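You operate a simulated robot arm through the tools that you are given. There is no shell and no other tool. Be economical: measure what you need, move in short steps, check, and stop when the job is done.

You run a simulated two-armed robot. Do the job below in one go: nothing can be reset, and whatever is moved stays where it is left.

JOB
Tip the sugar lumps into the stone mortar, hold it steady and pound them fine.
Fine: cup and pestle go back. Set down upright: wooden pestle.

Only the result counts: the job must be done as asked and must still hold three seconds after the hand-in. Knocking over, shifting, dropping, spilling or breaking anything else fails it.

ROBOT AND FRAMES
Two 6-joint arms with two-finger parallel grippers on one trunk, on a base that drives. Base frame: it is fixed to the floor where the robot stands at the start and does not move with it; the origin is under the middle of the robot, x ahead of it, y to its left, z up. Lengths are in m, angles in degrees, forces in N, time in s.
The left shoulder is at the start at [0.06, 0.187, 1.147], the right one opposite. With the tool pointing down near the work surface each hand reaches from about 0.1 to 0.6 m from the robot's upright axis, wherever it stands, measured 20 degrees to its own side. Payload 1.57 kg a hand.
Tool frame (each hand has its own): the origin (TCP) lies between the finger pads and is the grasp point; the fingertips stand 0.03 m ahead of it; z points along the fingers, y is the line along which they close. Largest opening 0.11 m; finger width 0.024, thickness 0.012; the body of the gripper, 0.048 by 0.112 m, starts 0.078 m behind the TCP.
Orientation is told as [roll, pitch, yaw] about the base's x, y, z axes, in that order, counted from this pose: with the fingers straight down and closing along the base's y, the tool's x points along the base's -x, its y along +y and its z along -z.

CONTROLS
- The arms move only by the tool arm_command. It takes "left_targets", "right_targets" or both (then of equal length, played together; a hand with none holds still); each is a list of rows, each an object of numbers (a shift or turn left out is 0, a gripper value left out holds the last): "wx", "wy", "wz": the turn, a rotation vector about the tool's x, y, z in units of 45 degrees (1.0 is 45 degrees); "tx", "ty", "tz": the shift along the tool's x, y, z in units of 300 mm (1.0 is 300 mm); "claw": the opening, from 0 (shut) to 1 (fully open). In form: [{"wx": .., "wy": .., "wz": .., "tx": .., "ty": .., "tz": .., "claw": ..}, ...]. A call has 1 to 8 rows; each row is the pose to reach, as a shift and turn from the pose commanded when the call began, along the tool's axes at that moment. A call with a number of a shift or a turn outside -1 to 1 is refused whole. A row lasts 0.2 s, in which the tool goes at most 0.05 m and 8.6 degrees; a call with a longer step from one row to the next is refused whole, and so is a gripper value outside its range. A pose out of reach is approached as far as the arm can. The call stops where the force on the tool passes 50 N (or 10 N more than at its start, if that is more) or the arm is blocked; 0.2 s more then pass. Each finger travels about 0.153 m/s and halts on what it meets, pressing with about 38 N; the grip force reading is that of the motor and also rises with nothing between the fingers. The clock runs only during rows and for 0.2 s after the last one: add rows that repeat a pose to give the fingers time. It gives the time, the measured TCP pose, the force on the tool (base axes), the opening and the grip force at its end, in the units of the frame above (readings bear some noise), with the torque about the TCP (base axes, N m) and any sound that the robot's microphone picked up.
- Cameras (640 x 400 px; columns grow to the right, rows downward): "scene" is now at [-0.0204, -0.0331, 1.6829]; the picture's right is [-0.62, -0.78, 0.00], its down [-0.63, 0.51, -0.59] and it looks along [0.46, -0.37, -0.81] (base axes); focal length 263 px, centre (320, 200). "left" rides on the left gripper at [0.07, -0.016, -0.141] in its tool frame; the picture's right is [0.23, 0.97, 0.00], its down [-0.86, 0.20, -0.48] and it looks along [-0.47, 0.11, 0.88] (tool axes); focal length 222 px, centre (320, 200). "right" rides on the right gripper at [0.07, 0.016, -0.141] in its tool frame; the picture's right is [-0.23, 0.97, 0.00], its down [-0.86, -0.20, -0.48] and it looks along [-0.47, -0.11, 0.88] (tool axes); focal length 222 px, centre (320, 200).
- capture(camera): a new picture of that camera. The clock stands still meanwhile.
- raise_lower(by): slides the trunk up (or, below 0, down) by that many m; the arms and the scene camera ride with it, the base frame stays. It gives what a move gives, with no picture.
- base_move(legs): drives the robot by 1 to 6 legs, each [ahead, left, turn to the left] in m, m and degrees, along the robot's own axes; the way and the turn of a leg run together, so that a leg with both is an arc; at most 1.5 m and 180 degrees a leg. The arms and the cameras ride along, it lands a little off, and it stops where it bumps. It gives what a move gives.
- pan_tilt(pan, tilt): turns the head with the scene camera to pan (to the left, within 86 degrees either way) and tilt (down, from -29 to 69), counted from straight ahead of the robot. It gives what a move gives.
- measure_at(camera, pixels): for up to 12 pixels [column, row] of the newest picture of that camera ("zoom" is the newest enlarged one), the place [x, y, z] in the base frame of the surface seen there, good to about 0.003 m, but the place of the scene camera against the robot may be out by one fixed shift of up to 0.025 m in any direction. The clock stands still meanwhile.
- inspect(camera, box): a new picture of the part [left, top, right, bottom] of that camera's present view, enlarged. The clock stands still meanwhile.
- hand_in(): hands the job in; it is judged then, once.

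Keep the steps short. Do not move on a guess: measure, check each grasp and each placing, and mend mistakes. In all there are 80 turns and 58 pictures (those below and enlarged ones count). Leave the grippers open and the arms clear of the work at the hand-in unless told otherwise, and finish with a single line.

The tools are called after "Emit:" as name(argument=value, ...) on one line, values as JSON. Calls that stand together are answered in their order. arm_command: Moves the arms, as the interface text tells. Its arguments: {"type":"object","properties":{"left_targets":{"type":"array","items":{"type":"object","properties":{"wx":{"type":"number"},"wy":{"type":"number"},"wz":{"type":"number"},"tx":{"type":"number"},"ty":{"type":"number"},"tz":{"type":"number"},"claw":{"type":"number"}}}},"right_targets":{"type":"array","items":{"type":"object","properties":{"wx":{"type":"number"},"wy":{"type":"number"},"wz":{"type":"number"},"tx":{"type":"number"},"ty":{"type":"number"},"tz":{"type":"number"},"claw":{"type":"number"}}}}},"required":[]} The other tools are called the same way: raise_lower (by) slides the trunk up or down; base_move (legs) drives the base; pan_tilt (pan, tilt) turns the head that bears the scene camera; capture (camera) takes a picture; measure_at (camera, pixels) gives the place of the surface under pixels of a picture; inspect (camera, box) takes an enlarged picture of a part of a camera's view; hand_in () hands the job in.

At the start:

```text
t: 0.0
left_eef_pos: [0.2777, -0.0444, 1.1486]
left_ee_rot: [0.0, 0.1, 0.0]
left_contact_force: [1.0, -0.3, 0.1]
left_torque: [0.03, 0.0, 0.04]
left_width: 0.1098
left_grasp_force: 0.1
right_eef_pos: [0.3199, -0.3413, 1.2075]
right_ee_rot: [0.0, -0.1, 0.0]
right_contact_force: [0.6, 0.1, -0.8]
right_torque: [0.03, 0.01, -0.01]
right_width: 0.11
right_grasp_force: 0.0
trunk travel left (down, up): [-0.775, 0.215]
robot x, y, heading: [-0.0028, -0.0013, 0.1]
head pan, tilt: [-38.6, 54.2]
```

scene: 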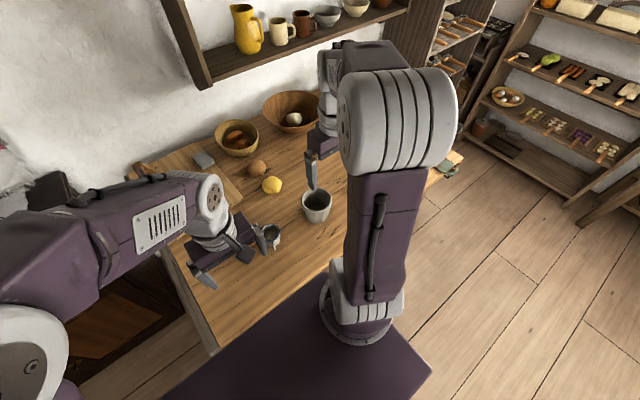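
right: 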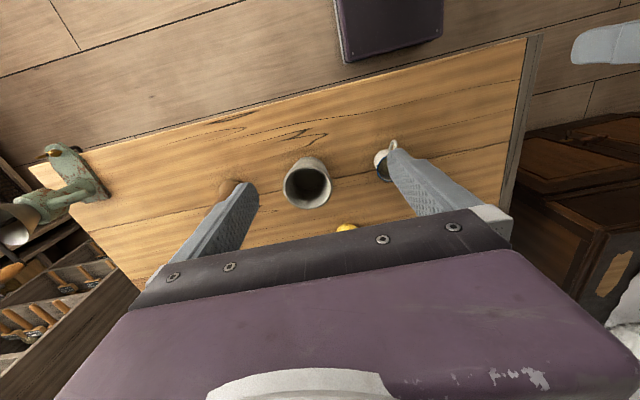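
left: 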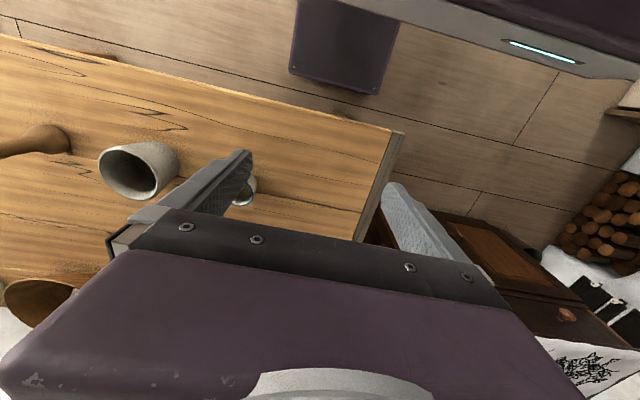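

I see the mortar near scene (317,205), a small cup near (270,235), and the pestle somewhere hidden behind the right arm. I'll take enlarged views first.

Emit:
inspect(camera="scene", box=[180, 120, 360, 260])

Emit:
inspect(camera="right", box=[170, 100, 450, 260])

Emit:
measure_at(camera="right", pixels=[[307, 160], [307, 188], [307, 207], [285, 185], [330, 183], [382, 160], [385, 172], [395, 143], [300, 220], [222, 185], [420, 130], [350, 150]])

Emit:
measure_at(camera="left", pixels=[[135, 170], [160, 150], [10, 148], [55, 138], [68, 138], [245, 185], [240, 203], [255, 182], [100, 165], [178, 160], [380, 150], [200, 170]])

```text
2.86 times, centred on (270, 190) of scene
```

zoom: 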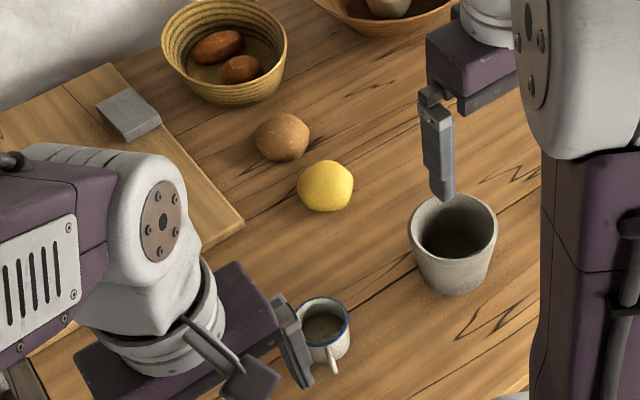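

```text
2.29 times, centred on (310, 180) of right
```

zoom: 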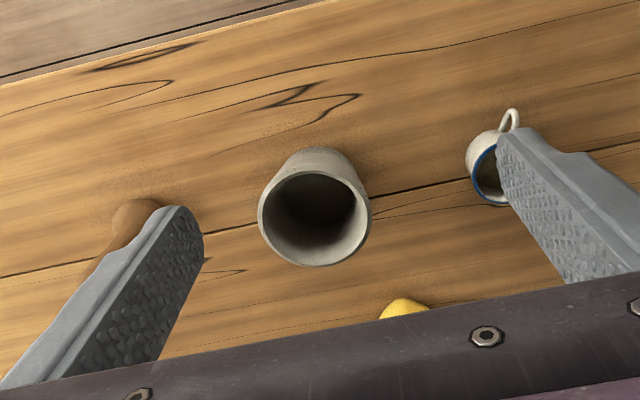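

```text
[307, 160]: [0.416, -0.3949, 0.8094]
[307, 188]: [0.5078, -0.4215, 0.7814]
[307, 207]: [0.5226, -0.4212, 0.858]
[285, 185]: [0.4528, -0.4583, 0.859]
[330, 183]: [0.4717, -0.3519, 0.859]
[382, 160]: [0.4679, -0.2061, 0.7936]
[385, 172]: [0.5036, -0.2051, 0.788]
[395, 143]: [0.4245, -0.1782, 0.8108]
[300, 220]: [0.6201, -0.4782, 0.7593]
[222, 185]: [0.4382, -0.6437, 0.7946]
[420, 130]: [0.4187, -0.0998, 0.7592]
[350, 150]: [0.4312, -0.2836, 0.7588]
```

```text
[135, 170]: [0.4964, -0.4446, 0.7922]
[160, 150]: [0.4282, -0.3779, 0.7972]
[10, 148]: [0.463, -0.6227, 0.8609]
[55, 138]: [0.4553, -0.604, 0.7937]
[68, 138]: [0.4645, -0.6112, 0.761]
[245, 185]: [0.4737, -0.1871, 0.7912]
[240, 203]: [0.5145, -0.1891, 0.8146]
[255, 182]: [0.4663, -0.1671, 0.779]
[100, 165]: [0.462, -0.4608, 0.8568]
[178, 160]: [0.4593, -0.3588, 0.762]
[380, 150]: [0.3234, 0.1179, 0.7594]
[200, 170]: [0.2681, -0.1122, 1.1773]
```

The mortar is at about (0.468,-0.405) with its rim at z 0.859. The cup is near (0.495,-0.195) with its handle toward me, and the pestle stands near (0.46,-0.63). The mortar is far to my right, so I'll drive sideways by 0.4 m to put it straight ahead.

Emit:
base_move(legs=[[0, -0.4, 0]])

Emit:
pan_tilt(pan=0, tilt=58)

Emit:
capture(camera="scene")

Emit:
capture(camera="right")

Emit:
capture(camera="left")

```text
t: 2.5
left_eef_pos: [0.2762, -0.4423, 1.1494]
left_ee_rot: [-0.1, 0.0, -0.2]
left_contact_force: [0.7, 0.3, -1.2]
left_torque: [-0.01, 0.05, -0.01]
left_width: 0.1103
left_grasp_force: 0.0
right_eef_pos: [0.3175, -0.7404, 1.2086]
right_ee_rot: [-0.1, 0.1, -0.3]
right_contact_force: [0.2, 0.0, -0.8]
right_torque: [-0.01, 0.0, -0.01]
right_width: 0.1098
right_grasp_force: 0.0
trunk travel left (down, up): [-0.775, 0.215]
robot x, y, heading: [-0.004, -0.3977, -0.3]
head pan, tilt: [-38.6, 54.2]
```

```text
t: 3.5
left_eef_pos: [0.2771, -0.4415, 1.1485]
left_ee_rot: [0.1, 0.0, -0.2]
left_contact_force: [0.1, -0.3, -1.2]
left_torque: [0.01, -0.01, -0.01]
left_width: 0.11
left_grasp_force: 0.0
right_eef_pos: [0.3176, -0.7422, 1.208]
right_ee_rot: [0.0, 0.0, -0.2]
right_contact_force: [0.3, 0.0, -0.4]
right_torque: [0.02, 0.0, 0.01]
right_width: 0.1098
right_grasp_force: 0.1
trunk travel left (down, up): [-0.775, 0.215]
robot x, y, heading: [-0.0027, -0.4007, 0.0]
head pan, tilt: [0.0, 58.0]
```

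```text
52 pictures are left
```

scene: 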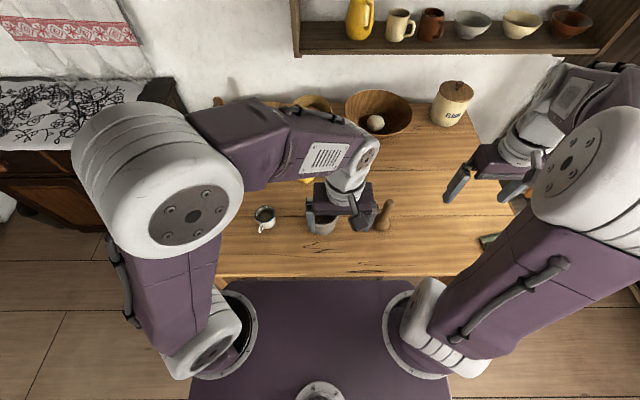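

```text
51 pictures are left
```

right: 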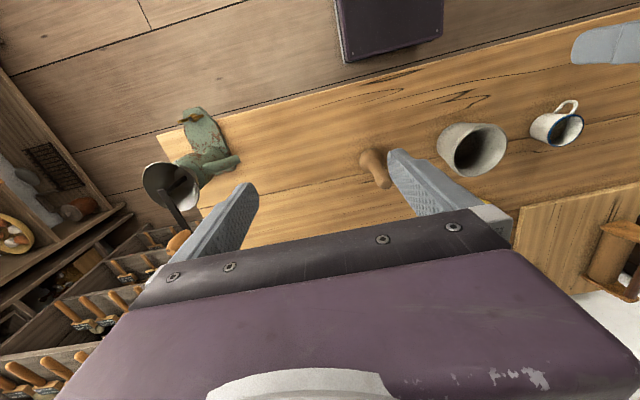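

```text
50 pictures are left
```

left: 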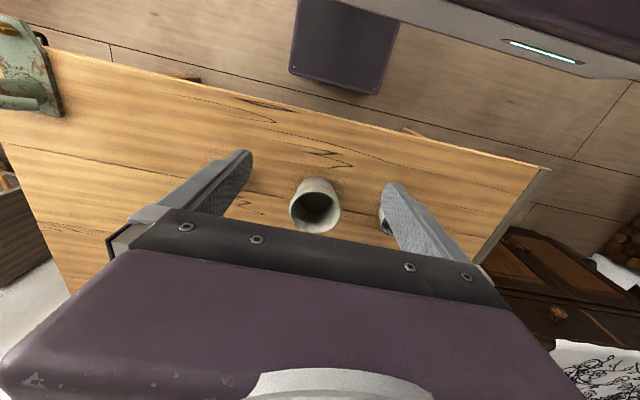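

The robot is now in line with the mortar. I'll move the left hand over the cup side and the right hand toward the pestle, both staying high, and then look.

Emit:
arm_command(left_targets=[{"ty": 0.14, "tz": 0.05}, {"ty": 0.28, "tz": 0.1}, {"ty": 0.42, "tz": 0.15}, {"ty": 0.56, "tz": 0.2}, {"ty": 0.68, "tz": 0.25}, {"ty": 0.8, "tz": 0.3}], right_targets=[{"ty": 0.08, "tx": 0.0, "tz": 0.1}, {"ty": 0.16, "tz": 0.2}, {"ty": 0.24, "tz": 0.3}, {"ty": 0.32, "tz": 0.4}, {"ty": 0.32, "tz": 0.5}, {"ty": 0.32, "tz": 0.5}])

Emit:
capture(camera="left")

Emit:
capture(camera="right")

Emit:
capture(camera="scene")

```text
t: 4.9
left_eef_pos: [0.2763, -0.2039, 1.0588]
left_ee_rot: [0.0, 0.0, -0.2]
left_contact_force: [-0.3, -0.8, 0.4]
left_torque: [0.0, -0.03, 0.01]
left_width: 0.11
left_grasp_force: 0.1
right_eef_pos: [0.3178, -0.6435, 1.0574]
right_ee_rot: [0.0, 0.0, -0.2]
right_contact_force: [-0.7, -0.4, 0.0]
right_torque: [-0.03, -0.01, 0.01]
right_width: 0.1102
right_grasp_force: 0.0
trunk travel left (down, up): [-0.775, 0.215]
robot x, y, heading: [-0.0018, -0.3959, 0.4]
head pan, tilt: [0.0, 58.0]
```

```text
49 pictures are left
```

left: 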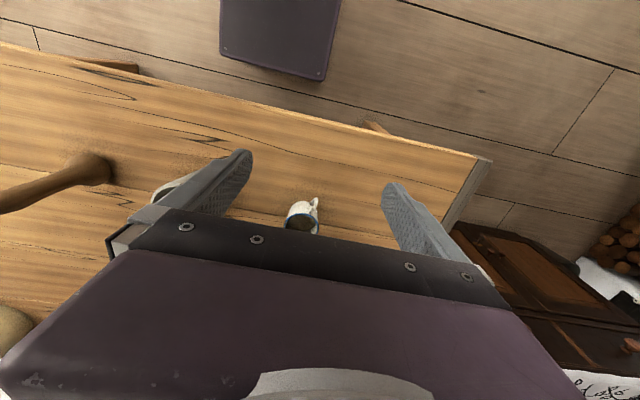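

```text
48 pictures are left
```

right: 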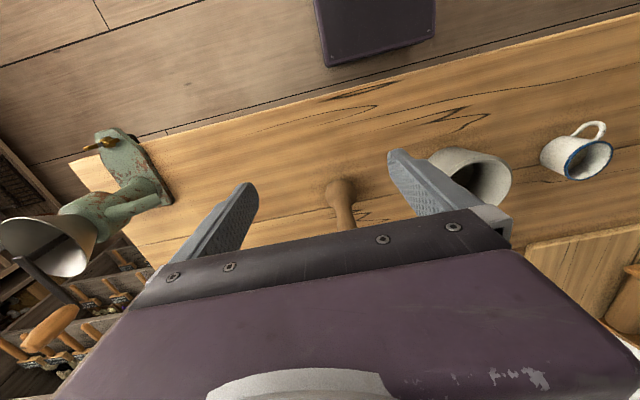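

```text
47 pictures are left
```

scene: 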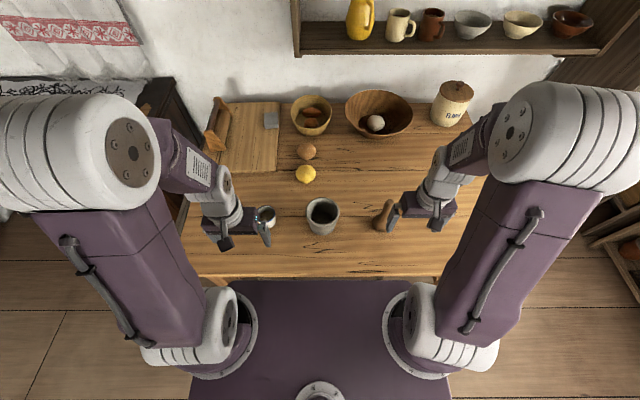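

The view is clear now. I'll measure the cup, mortar and pestle with all the cameras to work out the scene camera's shift.

Emit:
inspect(camera="scene", box=[240, 160, 420, 272])

Emit:
measure_at(camera="left", pixels=[[288, 222], [300, 213], [318, 220], [316, 200], [303, 207], [302, 225], [60, 170], [100, 165], [110, 175], [95, 155], [10, 195], [300, 195]])

Emit:
measure_at(camera="right", pixels=[[341, 185], [341, 200], [330, 215], [352, 215], [341, 220], [565, 160], [611, 155], [588, 142], [587, 180], [600, 125], [470, 152], [508, 185]])

```text
3.56 times, centred on (330, 216) of scene
```

zoom: 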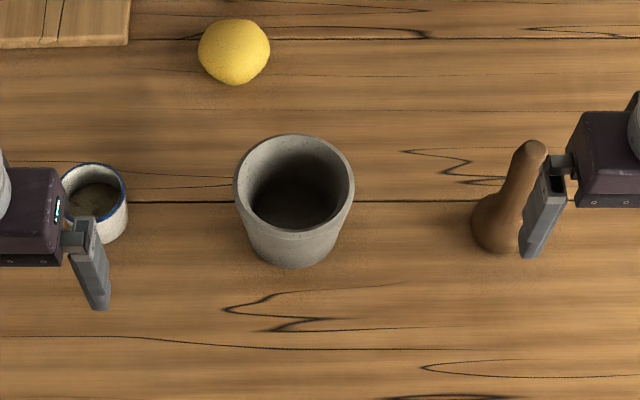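

```text
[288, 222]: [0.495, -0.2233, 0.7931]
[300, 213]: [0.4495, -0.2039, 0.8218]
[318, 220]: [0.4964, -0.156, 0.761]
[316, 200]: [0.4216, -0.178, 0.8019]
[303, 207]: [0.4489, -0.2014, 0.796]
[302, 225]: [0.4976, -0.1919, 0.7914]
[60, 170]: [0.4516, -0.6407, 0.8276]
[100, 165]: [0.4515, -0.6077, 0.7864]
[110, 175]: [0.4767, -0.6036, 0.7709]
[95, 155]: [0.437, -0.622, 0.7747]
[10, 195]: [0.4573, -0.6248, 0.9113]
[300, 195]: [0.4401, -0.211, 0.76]
```

```text
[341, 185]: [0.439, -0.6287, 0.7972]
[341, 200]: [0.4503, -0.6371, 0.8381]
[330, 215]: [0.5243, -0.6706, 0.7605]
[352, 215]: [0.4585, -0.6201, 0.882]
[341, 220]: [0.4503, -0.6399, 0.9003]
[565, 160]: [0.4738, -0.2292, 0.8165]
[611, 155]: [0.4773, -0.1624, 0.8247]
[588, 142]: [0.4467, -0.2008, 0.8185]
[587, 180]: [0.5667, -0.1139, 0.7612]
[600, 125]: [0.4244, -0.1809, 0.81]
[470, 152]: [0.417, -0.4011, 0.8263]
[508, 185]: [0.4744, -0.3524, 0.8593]
```

I'll measure the cup, mortar and pestle in the enlarged scene picture.

Emit:
measure_at(camera="zoom", pixels=[[238, 185], [352, 185], [294, 138], [294, 232], [295, 210], [530, 150], [513, 195], [475, 225], [125, 195], [95, 198], [96, 166], [118, 215]])

```text
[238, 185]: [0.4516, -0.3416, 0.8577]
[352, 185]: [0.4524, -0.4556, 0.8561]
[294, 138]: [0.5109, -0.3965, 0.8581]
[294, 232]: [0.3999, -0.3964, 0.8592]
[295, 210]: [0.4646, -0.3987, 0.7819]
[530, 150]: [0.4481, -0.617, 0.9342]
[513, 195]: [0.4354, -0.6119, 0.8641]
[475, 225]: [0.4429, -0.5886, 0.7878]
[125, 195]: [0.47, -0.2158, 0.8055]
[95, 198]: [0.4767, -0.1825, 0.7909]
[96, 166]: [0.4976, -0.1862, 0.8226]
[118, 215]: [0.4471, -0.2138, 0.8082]
```

The cup's centre is near (0.484,-0.195) with its rim at 0.822 and a diameter of about 0.07. The handle points at me, so I'll come in with the fingers forward and tilted down, with the handle between them. First I'll pitch the left hand by 45°, staying away from the cup.

Emit:
arm_command(left_targets=[{"wy": -0.17, "tz": 0.03}, {"wy": -0.34, "tz": 0.06}, {"wy": -0.51, "tz": 0.09}, {"wy": -0.68, "tz": 0.14}, {"wy": -0.84, "tz": 0.19}, {"wy": -1.0, "tz": 0.24, "ty": 0.03}, {"wy": -1.0, "tz": 0.24, "ty": 0.03}])

```text
t: 6.5
left_eef_pos: [0.3468, -0.2023, 1.051]
left_ee_rot: [-0.6, -16.9, -0.3]
left_contact_force: [-0.6, -0.4, -0.1]
left_torque: [0.01, 0.01, -0.02]
left_width: 0.1099
left_grasp_force: 0.0
left hand out of reach, approached as far as the arm can: row 1, 2, 3, 4, 5, 6, 7
right_eef_pos: [0.3184, -0.6472, 1.0588]
right_ee_rot: [0.0, 0.1, -0.3]
right_contact_force: [-0.2, 0.1, -0.4]
right_torque: [-0.01, 0.0, 0.01]
right_width: 0.1101
right_grasp_force: 0.0
trunk travel left (down, up): [-0.775, 0.215]
robot x, y, heading: [0.0019, -0.3977, -0.1]
head pan, tilt: [0.0, 58.0]
```

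The arm can't reach that pose because the wrist would sit too close to the shoulder. I'll back the base up 0.13 m and try the pitch again in small steps.

Emit:
base_move(legs=[[-0.13, 0, 0]])

Emit:
arm_command(left_targets=[{}, {}])

```text
t: 7.8
left_eef_pos: [0.2194, -0.2018, 1.052]
left_ee_rot: [-0.6, -16.7, -0.2]
left_contact_force: [-0.5, -0.2, -0.6]
left_torque: [0.0, 0.01, 0.0]
left_width: 0.1101
left_grasp_force: 0.0
right_eef_pos: [0.1891, -0.6434, 1.0578]
right_ee_rot: [0.0, 0.1, -0.2]
right_contact_force: [-0.2, 0.7, -0.3]
right_torque: [0.02, 0.02, 0.03]
right_width: 0.11
right_grasp_force: 0.1
trunk travel left (down, up): [-0.775, 0.215]
robot x, y, heading: [-0.1296, -0.4022, -0.3]
head pan, tilt: [0.0, 58.0]
```

```text
t: 8.4
left_eef_pos: [0.2175, -0.2009, 1.0522]
left_ee_rot: [-0.6, -16.8, -0.2]
left_contact_force: [0.6, 0.4, 0.2]
left_torque: [0.01, 0.02, -0.03]
left_width: 0.1101
left_grasp_force: 0.1
right_eef_pos: [0.189, -0.6458, 1.059]
right_ee_rot: [0.0, 0.0, -0.3]
right_contact_force: [0.0, -0.1, -0.4]
right_torque: [-0.01, -0.02, 0.03]
right_width: 0.1101
right_grasp_force: 0.1
trunk travel left (down, up): [-0.775, 0.215]
robot x, y, heading: [-0.1309, -0.4007, -0.4]
head pan, tilt: [0.0, 58.0]
```

The arm holds still with nothing commanded, so the next move starts from the actual pose. Now I'll go forward and down, pitching to about 45°.

Emit:
arm_command(left_targets=[{"tx": -0.11, "tz": 0.15}, {"tx": -0.22, "tz": 0.3}, {"tx": -0.32, "tz": 0.44, "wy": -0.12}, {"tx": -0.32, "tz": 0.44, "wy": -0.29}, {"tx": -0.32, "tz": 0.44, "wy": -0.46}, {"tx": -0.32, "tz": 0.44, "wy": -0.63}, {"tx": -0.32, "tz": 0.44, "wy": -0.63}])

```text
refused: row 1 steps farther than a row can; nothing moved
```

The first step was too long, so I'll use smaller rows.

Emit:
arm_command(left_targets=[{"tx": -0.08, "tz": 0.11}, {"tx": -0.16, "tz": 0.22}, {"tx": -0.24, "tz": 0.33}, {"tx": -0.32, "tz": 0.44, "wy": -0.12}, {"tx": -0.32, "tz": 0.44, "wy": -0.29}, {"tx": -0.32, "tz": 0.44, "wy": -0.46}, {"tx": -0.32, "tz": 0.44, "wy": -0.63}, {"tx": -0.32, "tz": 0.44, "wy": -0.63}])

```text
t: 10.2
left_eef_pos: [0.3806, -0.1807, 0.9746]
left_ee_rot: [-6.4, -43.7, 3.4]
left_contact_force: [-0.2, -0.3, -0.1]
left_torque: [0.03, 0.01, 0.03]
left_width: 0.11
left_grasp_force: 0.1
left hand out of reach, approached as far as the arm can: row 5, 6, 7, 8
right_eef_pos: [0.1885, -0.6436, 1.0583]
right_ee_rot: [0.0, 0.0, -0.2]
right_contact_force: [-0.1, -0.2, -0.5]
right_torque: [-0.02, -0.04, -0.02]
right_width: 0.1101
right_grasp_force: 0.0
trunk travel left (down, up): [-0.775, 0.215]
robot x, y, heading: [-0.1287, -0.3978, 0.0]
head pan, tilt: [0.0, 58.0]
```

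The pose is nearly there at pitch -43.7°, but the wrist is still close to the shoulder. Raising the trunk 0.1 m gives it more room, and then I'll go down while straightening the roll and yaw.

Emit:
raise_lower(by=0.1)

Emit:
arm_command(left_targets=[{"tx": 0.1, "tz": 0.1}, {"tx": 0.2, "tz": 0.2}, {"tx": 0.26, "tz": 0.26, "wx": -0.045, "wz": 0.03, "wy": -0.1}, {"tx": 0.26, "tz": 0.26, "wx": -0.089, "wz": 0.055, "wy": -0.23}, {"tx": 0.26, "tz": 0.26, "wx": -0.089, "wz": 0.055, "wy": -0.36}, {"tx": 0.26, "tz": 0.26, "wx": -0.089, "wz": 0.055, "wy": -0.36}])

Emit:
capture(camera="scene")

```text
t: 11.6
left_eef_pos: [0.3802, -0.1806, 1.0754]
left_ee_rot: [-6.3, -43.6, 3.4]
left_contact_force: [0.0, -0.1, -0.8]
left_torque: [0.0, 0.01, 0.02]
left_width: 0.1098
left_grasp_force: 0.1
right_eef_pos: [0.1879, -0.6447, 1.1583]
right_ee_rot: [0.1, 0.0, -0.2]
right_contact_force: [0.6, -0.5, 0.5]
right_torque: [0.02, 0.01, -0.04]
right_width: 0.1097
right_grasp_force: 0.0
trunk travel left (down, up): [-0.875, 0.115]
robot x, y, heading: [-0.1284, -0.3928, 0.1]
head pan, tilt: [0.0, 58.0]
```

```text
t: 12.9
left_eef_pos: [0.4409, -0.1656, 0.9666]
left_ee_rot: [-12.7, -56.8, 10.0]
left_contact_force: [0.4, 0.3, -0.1]
left_torque: [-0.01, -0.02, 0.0]
left_width: 0.1103
left_grasp_force: 0.0
left hand out of reach, approached as far as the arm can: row 1, 2, 3, 4, 5, 6
right_eef_pos: [0.1886, -0.6461, 1.1588]
right_ee_rot: [0.0, 0.0, -0.2]
right_contact_force: [0.4, 0.2, 0.6]
right_torque: [0.01, -0.03, 0.02]
right_width: 0.11
right_grasp_force: 0.0
trunk travel left (down, up): [-0.875, 0.115]
robot x, y, heading: [-0.132, -0.3969, -0.3]
head pan, tilt: [0.0, 58.0]
```

```text
45 pictures are left
```

scene: 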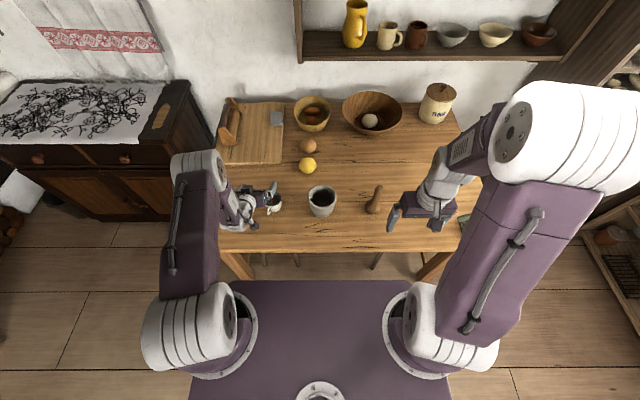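

The hand is pitched to -57° but still a bit twisted, because the folded arm can't bring the wrist any nearer. Moving forward over the cup gives it room, so I'll go to (0.484,-0.195,0.92) and straighten it there.

Emit:
arm_command(left_targets=[{"tx": 0.03, "ty": -0.035, "tz": 0.1}, {"tx": 0.063, "ty": -0.075, "tz": 0.212}, {"tx": 0.063, "ty": -0.075, "tz": 0.212, "wx": -0.05, "wy": -0.007, "wz": 0.06}, {"tx": 0.063, "ty": -0.075, "tz": 0.212, "wx": -0.095, "wy": -0.013, "wz": 0.122}, {"tx": 0.063, "ty": -0.075, "tz": 0.212, "wx": -0.095, "wy": -0.013, "wz": 0.122}])

Emit:
capture(camera="left")

```text
t: 14.2
left_eef_pos: [0.5042, -0.1565, 0.9124]
left_ee_rot: [-4.4, -57.3, 2.1]
left_contact_force: [-0.5, -0.1, -0.1]
left_torque: [-0.04, 0.0, 0.01]
left_width: 0.11
left_grasp_force: 0.0
left hand out of reach, approached as far as the arm can: row 1, 2, 3, 4, 5
right_eef_pos: [0.189, -0.6454, 1.158]
right_ee_rot: [0.0, 0.1, -0.3]
right_contact_force: [0.8, -0.6, -0.4]
right_torque: [0.01, 0.03, 0.03]
right_width: 0.1099
right_grasp_force: 0.0
trunk travel left (down, up): [-0.875, 0.115]
robot x, y, heading: [-0.1293, -0.4042, -0.0]
head pan, tilt: [0.0, 58.0]
```

```text
44 pictures are left
```

left: 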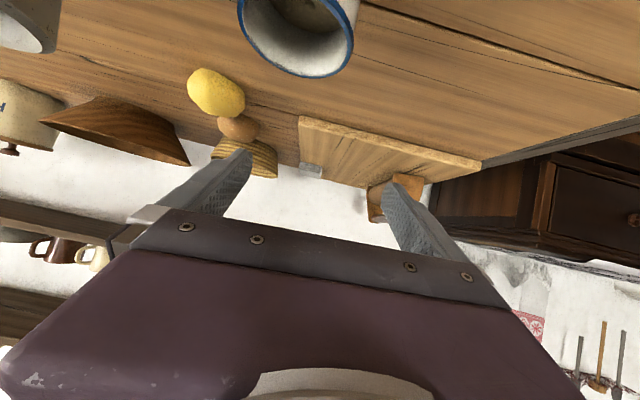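

The position ended 2 cm forward and 4 cm left of the target, so the arm is still cramped. I'll back the base up another 0.09 m and command the pose again.

Emit:
base_move(legs=[[-0.09, 0, 0]])

Emit:
arm_command(left_targets=[{"tx": -0.03, "ty": -0.04, "tz": 0.08}, {"tx": -0.06, "ty": -0.09, "tz": 0.16}, {"tx": -0.08, "ty": -0.128, "tz": 0.2, "wx": -0.05, "wz": 0.02}, {"tx": -0.08, "ty": -0.128, "tz": 0.2, "wx": -0.05, "wz": 0.02}])

```text
t: 15.2
left_eef_pos: [0.4175, -0.1556, 0.9113]
left_ee_rot: [-4.4, -57.2, 2.1]
left_contact_force: [0.4, 0.0, -0.8]
left_torque: [0.02, -0.03, 0.02]
left_width: 0.1097
left_grasp_force: 0.0
right_eef_pos: [0.1038, -0.6445, 1.1576]
right_ee_rot: [0.0, 0.2, -0.1]
right_contact_force: [1.1, -0.3, 0.0]
right_torque: [0.01, 0.02, -0.01]
right_width: 0.1103
right_grasp_force: 0.1
trunk travel left (down, up): [-0.875, 0.115]
robot x, y, heading: [-0.2161, -0.3936, -0.3]
head pan, tilt: [0.0, 58.0]
```

```text
t: 16.2
left_eef_pos: [0.477, -0.1847, 0.8997]
left_ee_rot: [-2.9, -57.3, 1.4]
left_contact_force: [0.5, -0.6, -0.2]
left_torque: [0.0, -0.02, 0.01]
left_width: 0.1099
left_grasp_force: 0.1
left hand out of reach, approached as far as the arm can: row 3, 4
right_eef_pos: [0.0997, -0.6442, 1.1585]
right_ee_rot: [0.0, 0.0, -0.1]
right_contact_force: [0.5, 0.1, 0.4]
right_torque: [-0.03, 0.0, -0.02]
right_width: 0.1099
right_grasp_force: 0.1
trunk travel left (down, up): [-0.875, 0.115]
robot x, y, heading: [-0.2211, -0.3973, -0.2]
head pan, tilt: [0.0, 58.0]
```

That's much better, with only a small drift left. The arm prefers to be further to its left, so I'll slide the base 0.08 m right and then descend to the cup.

Emit:
base_move(legs=[[0, -0.08, 0]])

Emit:
arm_command(left_targets=[{"ty": 0.07}, {"ty": 0.14, "wx": -0.03, "wz": 0.02}, {"ty": 0.22, "tz": 0.02, "wx": -0.045, "wz": 0.03}, {"ty": 0.22, "tz": 0.02, "wx": -0.045, "wz": 0.03}])

Emit:
capture(camera="left")

Emit:
capture(camera="scene")

```text
t: 17.3
left_eef_pos: [0.4774, -0.2603, 0.8984]
left_ee_rot: [-3.4, -57.4, 1.7]
left_contact_force: [-0.6, 0.0, -0.2]
left_torque: [-0.04, 0.01, -0.01]
left_width: 0.1101
left_grasp_force: 0.0
right_eef_pos: [0.0998, -0.7186, 1.1594]
right_ee_rot: [-0.2, 0.0, -0.2]
right_contact_force: [0.6, 0.7, -0.5]
right_torque: [-0.03, -0.01, -0.03]
right_width: 0.1098
right_grasp_force: 0.0
trunk travel left (down, up): [-0.875, 0.115]
robot x, y, heading: [-0.2222, -0.4771, -0.4]
head pan, tilt: [0.0, 58.0]
```

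```text
t: 18.3
left_eef_pos: [0.4752, -0.2028, 0.9001]
left_ee_rot: [0.5, -57.4, -0.6]
left_contact_force: [0.7, 0.9, -0.8]
left_torque: [0.0, 0.02, -0.01]
left_width: 0.11
left_grasp_force: 0.0
left hand out of reach, approached as far as the arm can: row 3, 4
right_eef_pos: [0.0994, -0.7255, 1.1579]
right_ee_rot: [0.1, 0.0, -0.1]
right_contact_force: [0.4, -0.2, -0.5]
right_torque: [0.01, -0.01, 0.0]
right_width: 0.1101
right_grasp_force: 0.1
trunk travel left (down, up): [-0.875, 0.115]
robot x, y, heading: [-0.223, -0.482, -0.3]
head pan, tilt: [0.0, 58.0]
```

```text
43 pictures are left
```

left: 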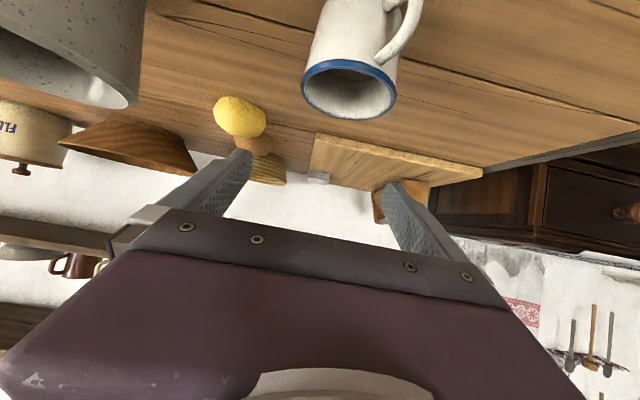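

```text
42 pictures are left
```

scene: 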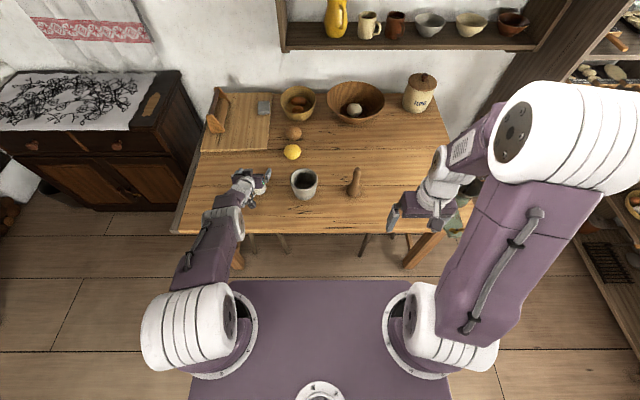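

The pose is now level and the arm joints are in a good place. Instead of reaching with the arm, I'll shift by base and lower by trunk. First I'll measure the cup precisely in the left picture, with its rim near (303,88) to (396,100).

Emit:
measure_at(camera="left", pixels=[[303, 88], [396, 100], [349, 63], [345, 117], [322, 110], [385, 80], [350, 20], [385, 45], [412, 20], [350, 95], [318, 30], [140, 70]])

```text
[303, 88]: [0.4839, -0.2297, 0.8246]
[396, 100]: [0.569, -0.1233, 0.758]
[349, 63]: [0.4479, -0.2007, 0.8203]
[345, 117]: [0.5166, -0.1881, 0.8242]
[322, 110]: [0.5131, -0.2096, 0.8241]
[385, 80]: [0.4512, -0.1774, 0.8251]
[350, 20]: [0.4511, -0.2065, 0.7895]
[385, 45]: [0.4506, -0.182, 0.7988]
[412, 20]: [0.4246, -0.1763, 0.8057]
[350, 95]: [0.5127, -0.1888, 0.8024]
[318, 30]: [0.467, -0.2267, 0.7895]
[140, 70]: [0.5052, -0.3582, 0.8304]
```

The cup's centre is (0.4825,-0.195) and its radius 0.035. I'll move the base slightly ahead and left so the arm isn't at full stretch, then fine-tune.

Emit:
base_move(legs=[[0.03, 0.03, 0]])

Emit:
arm_command(left_targets=[{}])

```text
t: 19.2
left_eef_pos: [0.5008, -0.1786, 0.9059]
left_ee_rot: [1.1, -57.7, -1.3]
left_contact_force: [-1.3, -0.4, 1.3]
left_torque: [-0.01, 0.01, 0.02]
left_width: 0.1101
left_grasp_force: 0.1
right_eef_pos: [0.1227, -0.7005, 1.1595]
right_ee_rot: [0.3, -0.3, -0.2]
right_contact_force: [-0.8, -0.5, -0.6]
right_torque: [0.04, -0.1, 0.02]
right_width: 0.1099
right_grasp_force: 0.2
trunk travel left (down, up): [-0.875, 0.115]
robot x, y, heading: [-0.1915, -0.4485, -0.2]
head pan, tilt: [0.0, 58.0]
```

```text
t: 19.6
left_eef_pos: [0.5068, -0.1734, 0.8994]
left_ee_rot: [0.4, -57.3, -0.5]
left_contact_force: [-0.7, -0.5, 0.3]
left_torque: [0.0, -0.01, 0.01]
left_width: 0.1101
left_grasp_force: 0.0
right_eef_pos: [0.1292, -0.6933, 1.1585]
right_ee_rot: [0.0, 0.1, -0.2]
right_contact_force: [-0.2, -0.4, 0.5]
right_torque: [-0.01, 0.01, 0.03]
right_width: 0.1101
right_grasp_force: 0.0
trunk travel left (down, up): [-0.875, 0.115]
robot x, y, heading: [-0.189, -0.4501, -0.3]
head pan, tilt: [0.0, 58.0]
```

I need to shift by (-0.025,-0.021) at the same height.

Emit:
arm_command(left_targets=[{"tx": 0.024, "ty": -0.036, "tz": -0.037}, {"tx": 0.046, "ty": -0.072, "tz": -0.071}, {"tx": 0.046, "ty": -0.072, "tz": -0.071}])

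```text
t: 20.4
left_eef_pos: [0.4796, -0.1951, 0.9021]
left_ee_rot: [0.4, -57.4, -0.8]
left_contact_force: [-0.7, 0.3, -0.7]
left_torque: [0.0, 0.02, 0.02]
left_width: 0.1099
left_grasp_force: 0.1
right_eef_pos: [0.1288, -0.6958, 1.159]
right_ee_rot: [0.1, 0.0, -0.2]
right_contact_force: [0.0, 0.5, 0.0]
right_torque: [0.03, -0.03, -0.01]
right_width: 0.1101
right_grasp_force: 0.0
trunk travel left (down, up): [-0.875, 0.115]
robot x, y, heading: [-0.1873, -0.4489, -0.2]
head pan, tilt: [0.0, 58.0]
```

The hand is right over the cup. I'll lower the trunk in two steps and look.

Emit:
raise_lower(by=-0.06)

Emit:
capture(camera="left")

Emit:
inspect(camera="scene", box=[160, 120, 400, 270])

```text
t: 21.4
left_eef_pos: [0.4801, -0.1935, 0.8394]
left_ee_rot: [0.2, -57.5, -0.7]
left_contact_force: [0.8, 0.1, -0.3]
left_torque: [-0.01, -0.02, 0.0]
left_width: 0.1101
left_grasp_force: 0.0
right_eef_pos: [0.1287, -0.6943, 1.0984]
right_ee_rot: [0.1, 0.0, -0.2]
right_contact_force: [0.0, -0.8, 0.0]
right_torque: [0.02, -0.01, -0.02]
right_width: 0.1102
right_grasp_force: 0.1
trunk travel left (down, up): [-0.815, 0.175]
robot x, y, heading: [-0.1923, -0.4491, -0.3]
head pan, tilt: [0.0, 58.0]
```

```text
41 pictures are left
```

left: 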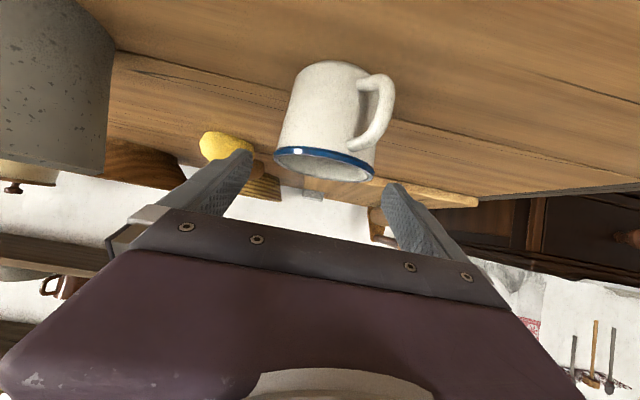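

```text
2.67 times, centred on (280, 195) of scene
```

zoom: 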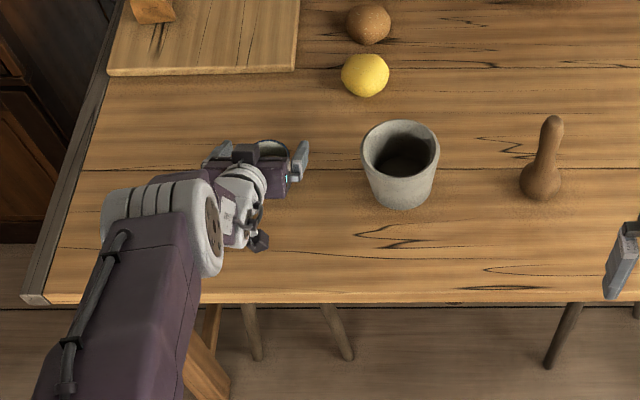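

The cup sits between the fingers, so I'll lower another 0.041 m.

Emit:
raise_lower(by=-0.041)

Emit:
capture(camera="left")

```text
t: 22.2
left_eef_pos: [0.4799, -0.1955, 0.7996]
left_ee_rot: [0.3, -57.4, -0.7]
left_contact_force: [-0.5, 0.1, 0.2]
left_torque: [-0.01, 0.01, 0.0]
left_width: 0.1098
left_grasp_force: 0.0
right_eef_pos: [0.1279, -0.6959, 1.0587]
right_ee_rot: [0.0, 0.0, -0.2]
right_contact_force: [-0.7, -0.6, -0.8]
right_torque: [-0.02, -0.03, 0.0]
right_width: 0.11
right_grasp_force: 0.0
trunk travel left (down, up): [-0.774, 0.216]
robot x, y, heading: [-0.1894, -0.4458, -0.1]
head pan, tilt: [0.0, 58.0]
```

```text
39 pictures are left
```

left: 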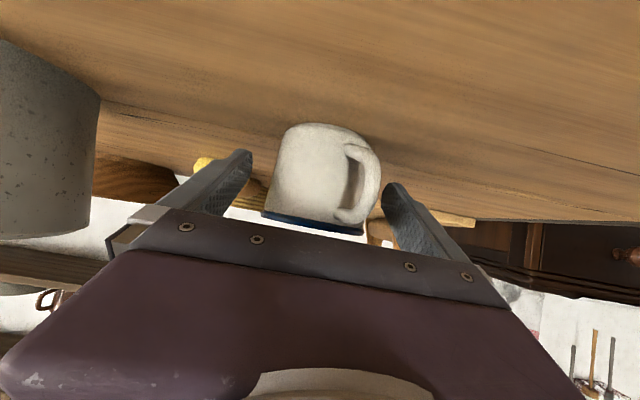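

The fingers straddle the cup evenly, so I'll close on it.

Emit:
arm_command(left_targets=[{"claw": 0.5}, {"claw": 0.5}, {"claw": 0.5}])

Emit:
raise_lower(by=0.03)

Emit:
capture(camera="left")

```text
t: 23.0
left_eef_pos: [0.4804, -0.1938, 0.7993]
left_ee_rot: [0.3, -57.4, -0.7]
left_contact_force: [1.3, 1.0, 1.4]
left_torque: [0.09, 0.0, -0.04]
left_width: 0.0682
left_grasp_force: 37.7
right_eef_pos: [0.1286, -0.695, 1.0577]
right_ee_rot: [0.0, 0.0, -0.3]
right_contact_force: [0.4, 0.0, -0.5]
right_torque: [0.0, 0.03, 0.04]
right_width: 0.1099
right_grasp_force: 0.0
trunk travel left (down, up): [-0.774, 0.216]
robot x, y, heading: [-0.1904, -0.4481, -0.1]
head pan, tilt: [0.0, 58.0]
```

```text
t: 23.8
left_eef_pos: [0.4788, -0.1943, 0.829]
left_ee_rot: [0.2, -57.3, -0.7]
left_contact_force: [-0.3, -0.2, -1.4]
left_torque: [-0.01, -0.01, -0.01]
left_width: 0.0682
left_grasp_force: 38.4
right_eef_pos: [0.1285, -0.6955, 1.0879]
right_ee_rot: [-0.1, -0.1, -0.2]
right_contact_force: [-0.4, -0.3, -0.3]
right_torque: [-0.02, 0.0, 0.02]
right_width: 0.1101
right_grasp_force: 0.1
trunk travel left (down, up): [-0.804, 0.186]
robot x, y, heading: [-0.1872, -0.4475, -0.0]
head pan, tilt: [0.0, 58.0]
```

```text
38 pictures are left
```

left: 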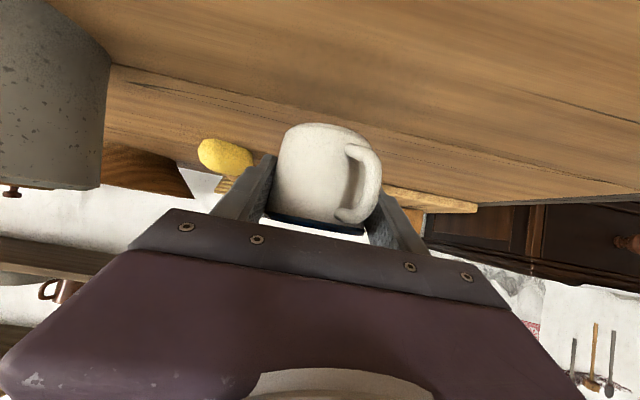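

The cup is held, with the grasp recorded at TCP (0.480,-0.1945,0.7995), pitch -57.4. I'll raise it well above the mortar rim and drive sideways so it hangs over the mortar.

Emit:
raise_lower(by=0.12)

Emit:
base_move(legs=[[-0.01, -0.18, 0]])

Emit:
capture(camera="scene")

```text
t: 25.3
left_eef_pos: [0.4805, -0.1937, 0.9478]
left_ee_rot: [0.3, -57.3, -0.7]
left_contact_force: [0.0, 0.7, -1.6]
left_torque: [0.01, 0.0, 0.01]
left_width: 0.0683
left_grasp_force: 38.1
right_eef_pos: [0.1288, -0.6952, 1.2082]
right_ee_rot: [0.0, 0.1, -0.2]
right_contact_force: [1.0, -1.2, 0.5]
right_torque: [0.02, 0.02, 0.0]
right_width: 0.11
right_grasp_force: 0.0
trunk travel left (down, up): [-0.924, 0.066]
robot x, y, heading: [-0.1903, -0.4496, -0.2]
head pan, tilt: [0.0, 58.0]
```

```text
t: 26.8
left_eef_pos: [0.4696, -0.3714, 0.9477]
left_ee_rot: [0.0, -57.3, -0.4]
left_contact_force: [-0.2, -0.5, -0.8]
left_torque: [0.0, 0.01, 0.01]
left_width: 0.0683
left_grasp_force: 37.8
right_eef_pos: [0.1186, -0.8697, 1.2081]
right_ee_rot: [-0.2, -0.1, -0.2]
right_contact_force: [0.1, 1.0, -0.7]
right_torque: [-0.04, 0.02, -0.02]
right_width: 0.1099
right_grasp_force: 0.0
trunk travel left (down, up): [-0.924, 0.066]
robot x, y, heading: [-0.1977, -0.6244, -0.3]
head pan, tilt: [0.0, 58.0]
```

```text
37 pictures are left
```

scene: 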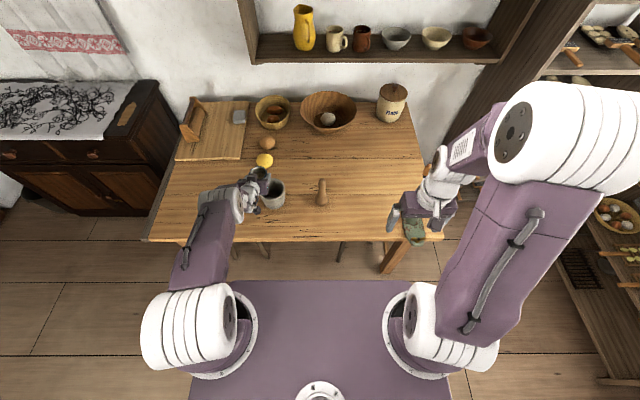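

The cup is over the mortar's left part. I'll start tilting toward -y by 40° in place and check that the arm can follow.

Emit:
arm_command(left_targets=[{"wx": -0.096, "wz": 0.15}, {"wx": -0.192, "wz": 0.3}, {"wx": -0.288, "wz": 0.45}, {"wx": -0.384, "wz": 0.6}, {"wx": -0.479, "wz": 0.749}, {"wx": -0.479, "wz": 0.749}])

Emit:
capture(camera="left")

```text
t: 28.2
left_eef_pos: [0.4755, -0.3693, 0.942]
left_ee_rot: [57.7, -39.3, -45.0]
left_contact_force: [-0.2, 0.3, -1.8]
left_torque: [-0.03, -0.01, 0.01]
left_width: 0.068
left_grasp_force: 37.7
left hand out of reach, approached as far as the arm can: row 1, 2, 3, 4, 5, 6
right_eef_pos: [0.1202, -0.8752, 1.2072]
right_ee_rot: [0.0, 0.1, -0.1]
right_contact_force: [-0.6, 0.5, -0.4]
right_torque: [-0.02, -0.02, 0.01]
right_width: 0.1097
right_grasp_force: 0.1
trunk travel left (down, up): [-0.924, 0.066]
robot x, y, heading: [-0.1989, -0.6266, -0.0]
head pan, tilt: [0.0, 58.0]
```

```text
36 pictures are left
```

left: 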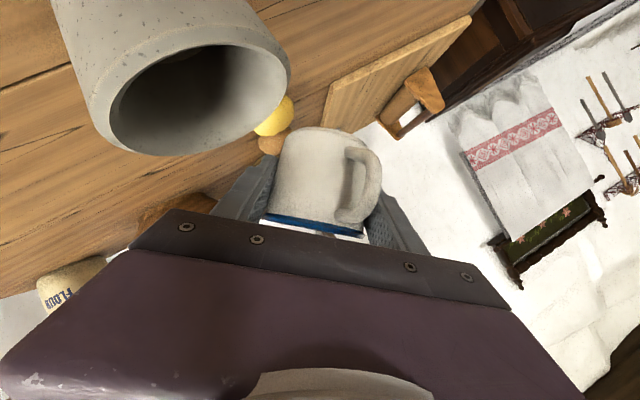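

The 40° tilt was followed exactly and the position held within 7 mm. I'll tilt another 35° while nudging the cup toward the mortar centre.

Emit:
arm_command(left_targets=[{"wx": -0.085, "wz": 0.13, "tx": -0.01, "ty": -0.01, "tz": -0.018}, {"wx": -0.17, "wz": 0.26, "tx": -0.02, "ty": -0.021, "tz": -0.037}, {"wx": -0.255, "wz": 0.39, "tx": -0.02, "ty": -0.021, "tz": -0.037}, {"wx": -0.34, "wz": 0.52, "tx": -0.02, "ty": -0.021, "tz": -0.037}, {"wx": -0.425, "wz": 0.65, "tx": -0.02, "ty": -0.021, "tz": -0.037}, {"wx": -0.425, "wz": 0.65, "tx": -0.02, "ty": -0.021, "tz": -0.037}])

Emit:
capture(camera="left")

Emit:
inspect(camera="scene", box=[190, 120, 350, 230])

```text
t: 29.6
left_eef_pos: [0.4417, -0.3853, 0.9806]
left_ee_rot: [82.1, -12.6, -56.8]
left_contact_force: [-0.7, 0.3, -0.5]
left_torque: [-0.02, -0.01, -0.02]
left_width: 0.0681
left_grasp_force: 38.2
left hand out of reach, approached as far as the arm can: row 3, 4, 5, 6
right_eef_pos: [0.1181, -0.874, 1.2071]
right_ee_rot: [0.0, 0.0, -0.3]
right_contact_force: [0.4, -0.6, -0.1]
right_torque: [-0.03, -0.02, 0.0]
right_width: 0.11
right_grasp_force: 0.2
trunk travel left (down, up): [-0.924, 0.066]
robot x, y, heading: [-0.1989, -0.6244, -0.1]
head pan, tilt: [0.0, 58.0]
```

```text
35 pictures are left
```

left: 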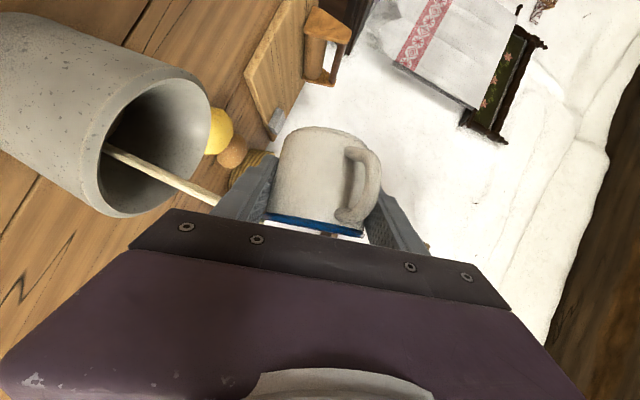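

```text
3.64 times, centred on (270, 175) of scene
```

zoom: 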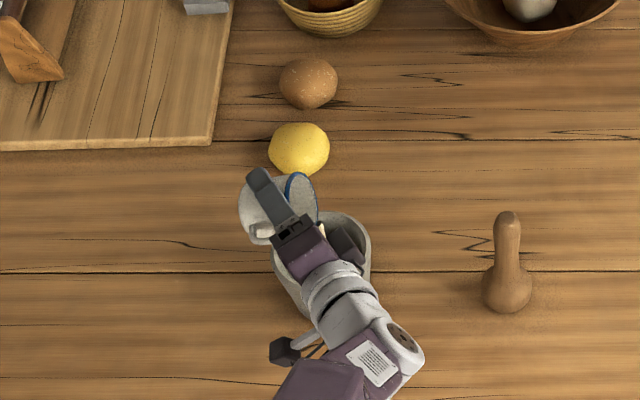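

Sugar is already streaming, and the stream goes into the mortar. The hand has drifted 2.5 cm toward me, so I'll move the base ahead to centre the stream.

Emit:
base_move(legs=[[0.025, 0.01, 0]])

Emit:
capture(camera="left")

```text
t: 30.4
left_eef_pos: [0.4612, -0.3794, 0.9862]
left_ee_rot: [82.3, -12.7, -57.0]
left_contact_force: [0.1, 0.2, -0.2]
left_torque: [-0.02, 0.06, 0.03]
left_width: 0.068
left_grasp_force: 38.2
right_eef_pos: [0.1362, -0.8661, 1.2095]
right_ee_rot: [0.1, -0.4, -0.2]
right_contact_force: [-0.3, 0.2, 0.1]
right_torque: [0.02, -0.08, -0.03]
right_width: 0.11
right_grasp_force: 0.0
trunk travel left (down, up): [-0.924, 0.066]
robot x, y, heading: [-0.176, -0.6167, -0.2]
head pan, tilt: [0.0, 58.0]
```

```text
33 pictures are left
```

left: 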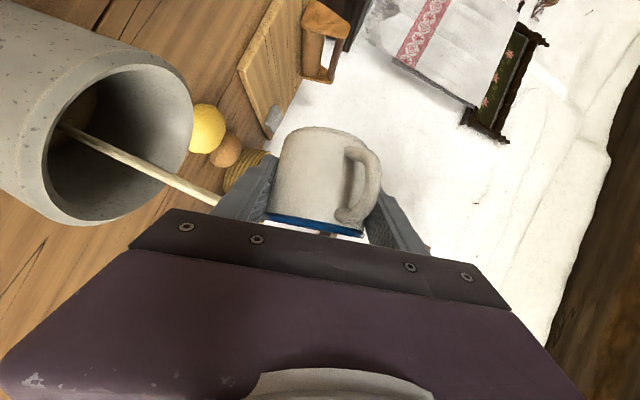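

The stream lands well inside. I'll keep tilting about the tool's own axis, which is the last wrist joint, so the hand doesn't shift.

Emit:
arm_command(left_targets=[{"wz": 0.1}, {"wz": 0.25}, {"wz": 0.4}, {"wz": 0.55}, {"wz": 0.7}, {"wz": 0.85}, {"wz": 0.95}, {"wz": 0.95}])

Emit:
capture(camera="left")

```text
t: 32.2
left_eef_pos: [0.4668, -0.3767, 0.9812]
left_ee_rot: [80.9, 29.6, -63.2]
left_contact_force: [0.5, 0.0, -0.7]
left_torque: [0.0, 0.03, -0.01]
left_width: 0.068
left_grasp_force: 38.3
right_eef_pos: [0.1431, -0.8648, 1.208]
right_ee_rot: [0.0, 0.0, -0.3]
right_contact_force: [0.3, 0.1, -0.8]
right_torque: [0.01, 0.02, -0.02]
right_width: 0.1102
right_grasp_force: 0.1
trunk travel left (down, up): [-0.924, 0.066]
robot x, y, heading: [-0.175, -0.6178, -0.1]
head pan, tilt: [0.0, 58.0]
```

```text
32 pictures are left
```

left: 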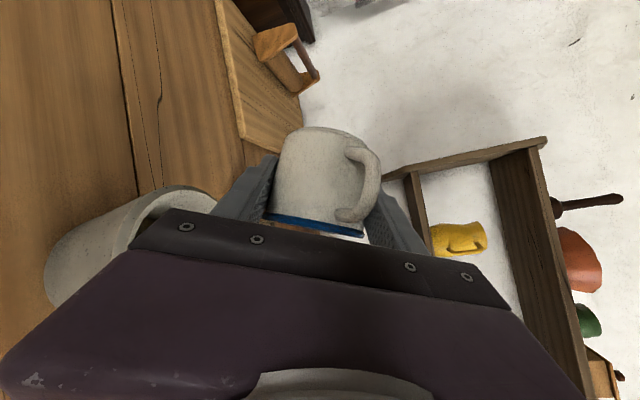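

The tilt is now about 110°. I'll turn a bit more and hold so the cup empties.

Emit:
arm_command(left_targets=[{"wz": 0.15}, {"wz": 0.3}, {"wz": 0.4}, {"wz": 0.4}, {"wz": 0.4}, {"wz": 0.4}, {"wz": 0.4}, {"wz": 0.4}])

Emit:
inspect(camera="scene", box=[190, 120, 350, 230])

```text
t: 34.0
left_eef_pos: [0.4679, -0.375, 0.9798]
left_ee_rot: [78.4, 47.4, -67.4]
left_contact_force: [-0.8, 0.7, -1.4]
left_torque: [0.01, -0.02, 0.01]
left_width: 0.068
left_grasp_force: 38.0
right_eef_pos: [0.1433, -0.8641, 1.2087]
right_ee_rot: [0.0, -0.1, -0.2]
right_contact_force: [0.6, 0.7, 0.2]
right_torque: [-0.01, 0.0, 0.0]
right_width: 0.11
right_grasp_force: 0.0
trunk travel left (down, up): [-0.924, 0.066]
robot x, y, heading: [-0.1787, -0.6164, -0.1]
head pan, tilt: [0.0, 58.0]
```

```text
3.64 times, centred on (270, 175) of scene
```

zoom: 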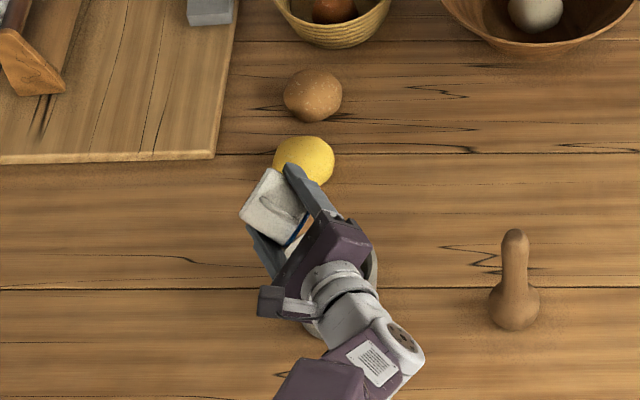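

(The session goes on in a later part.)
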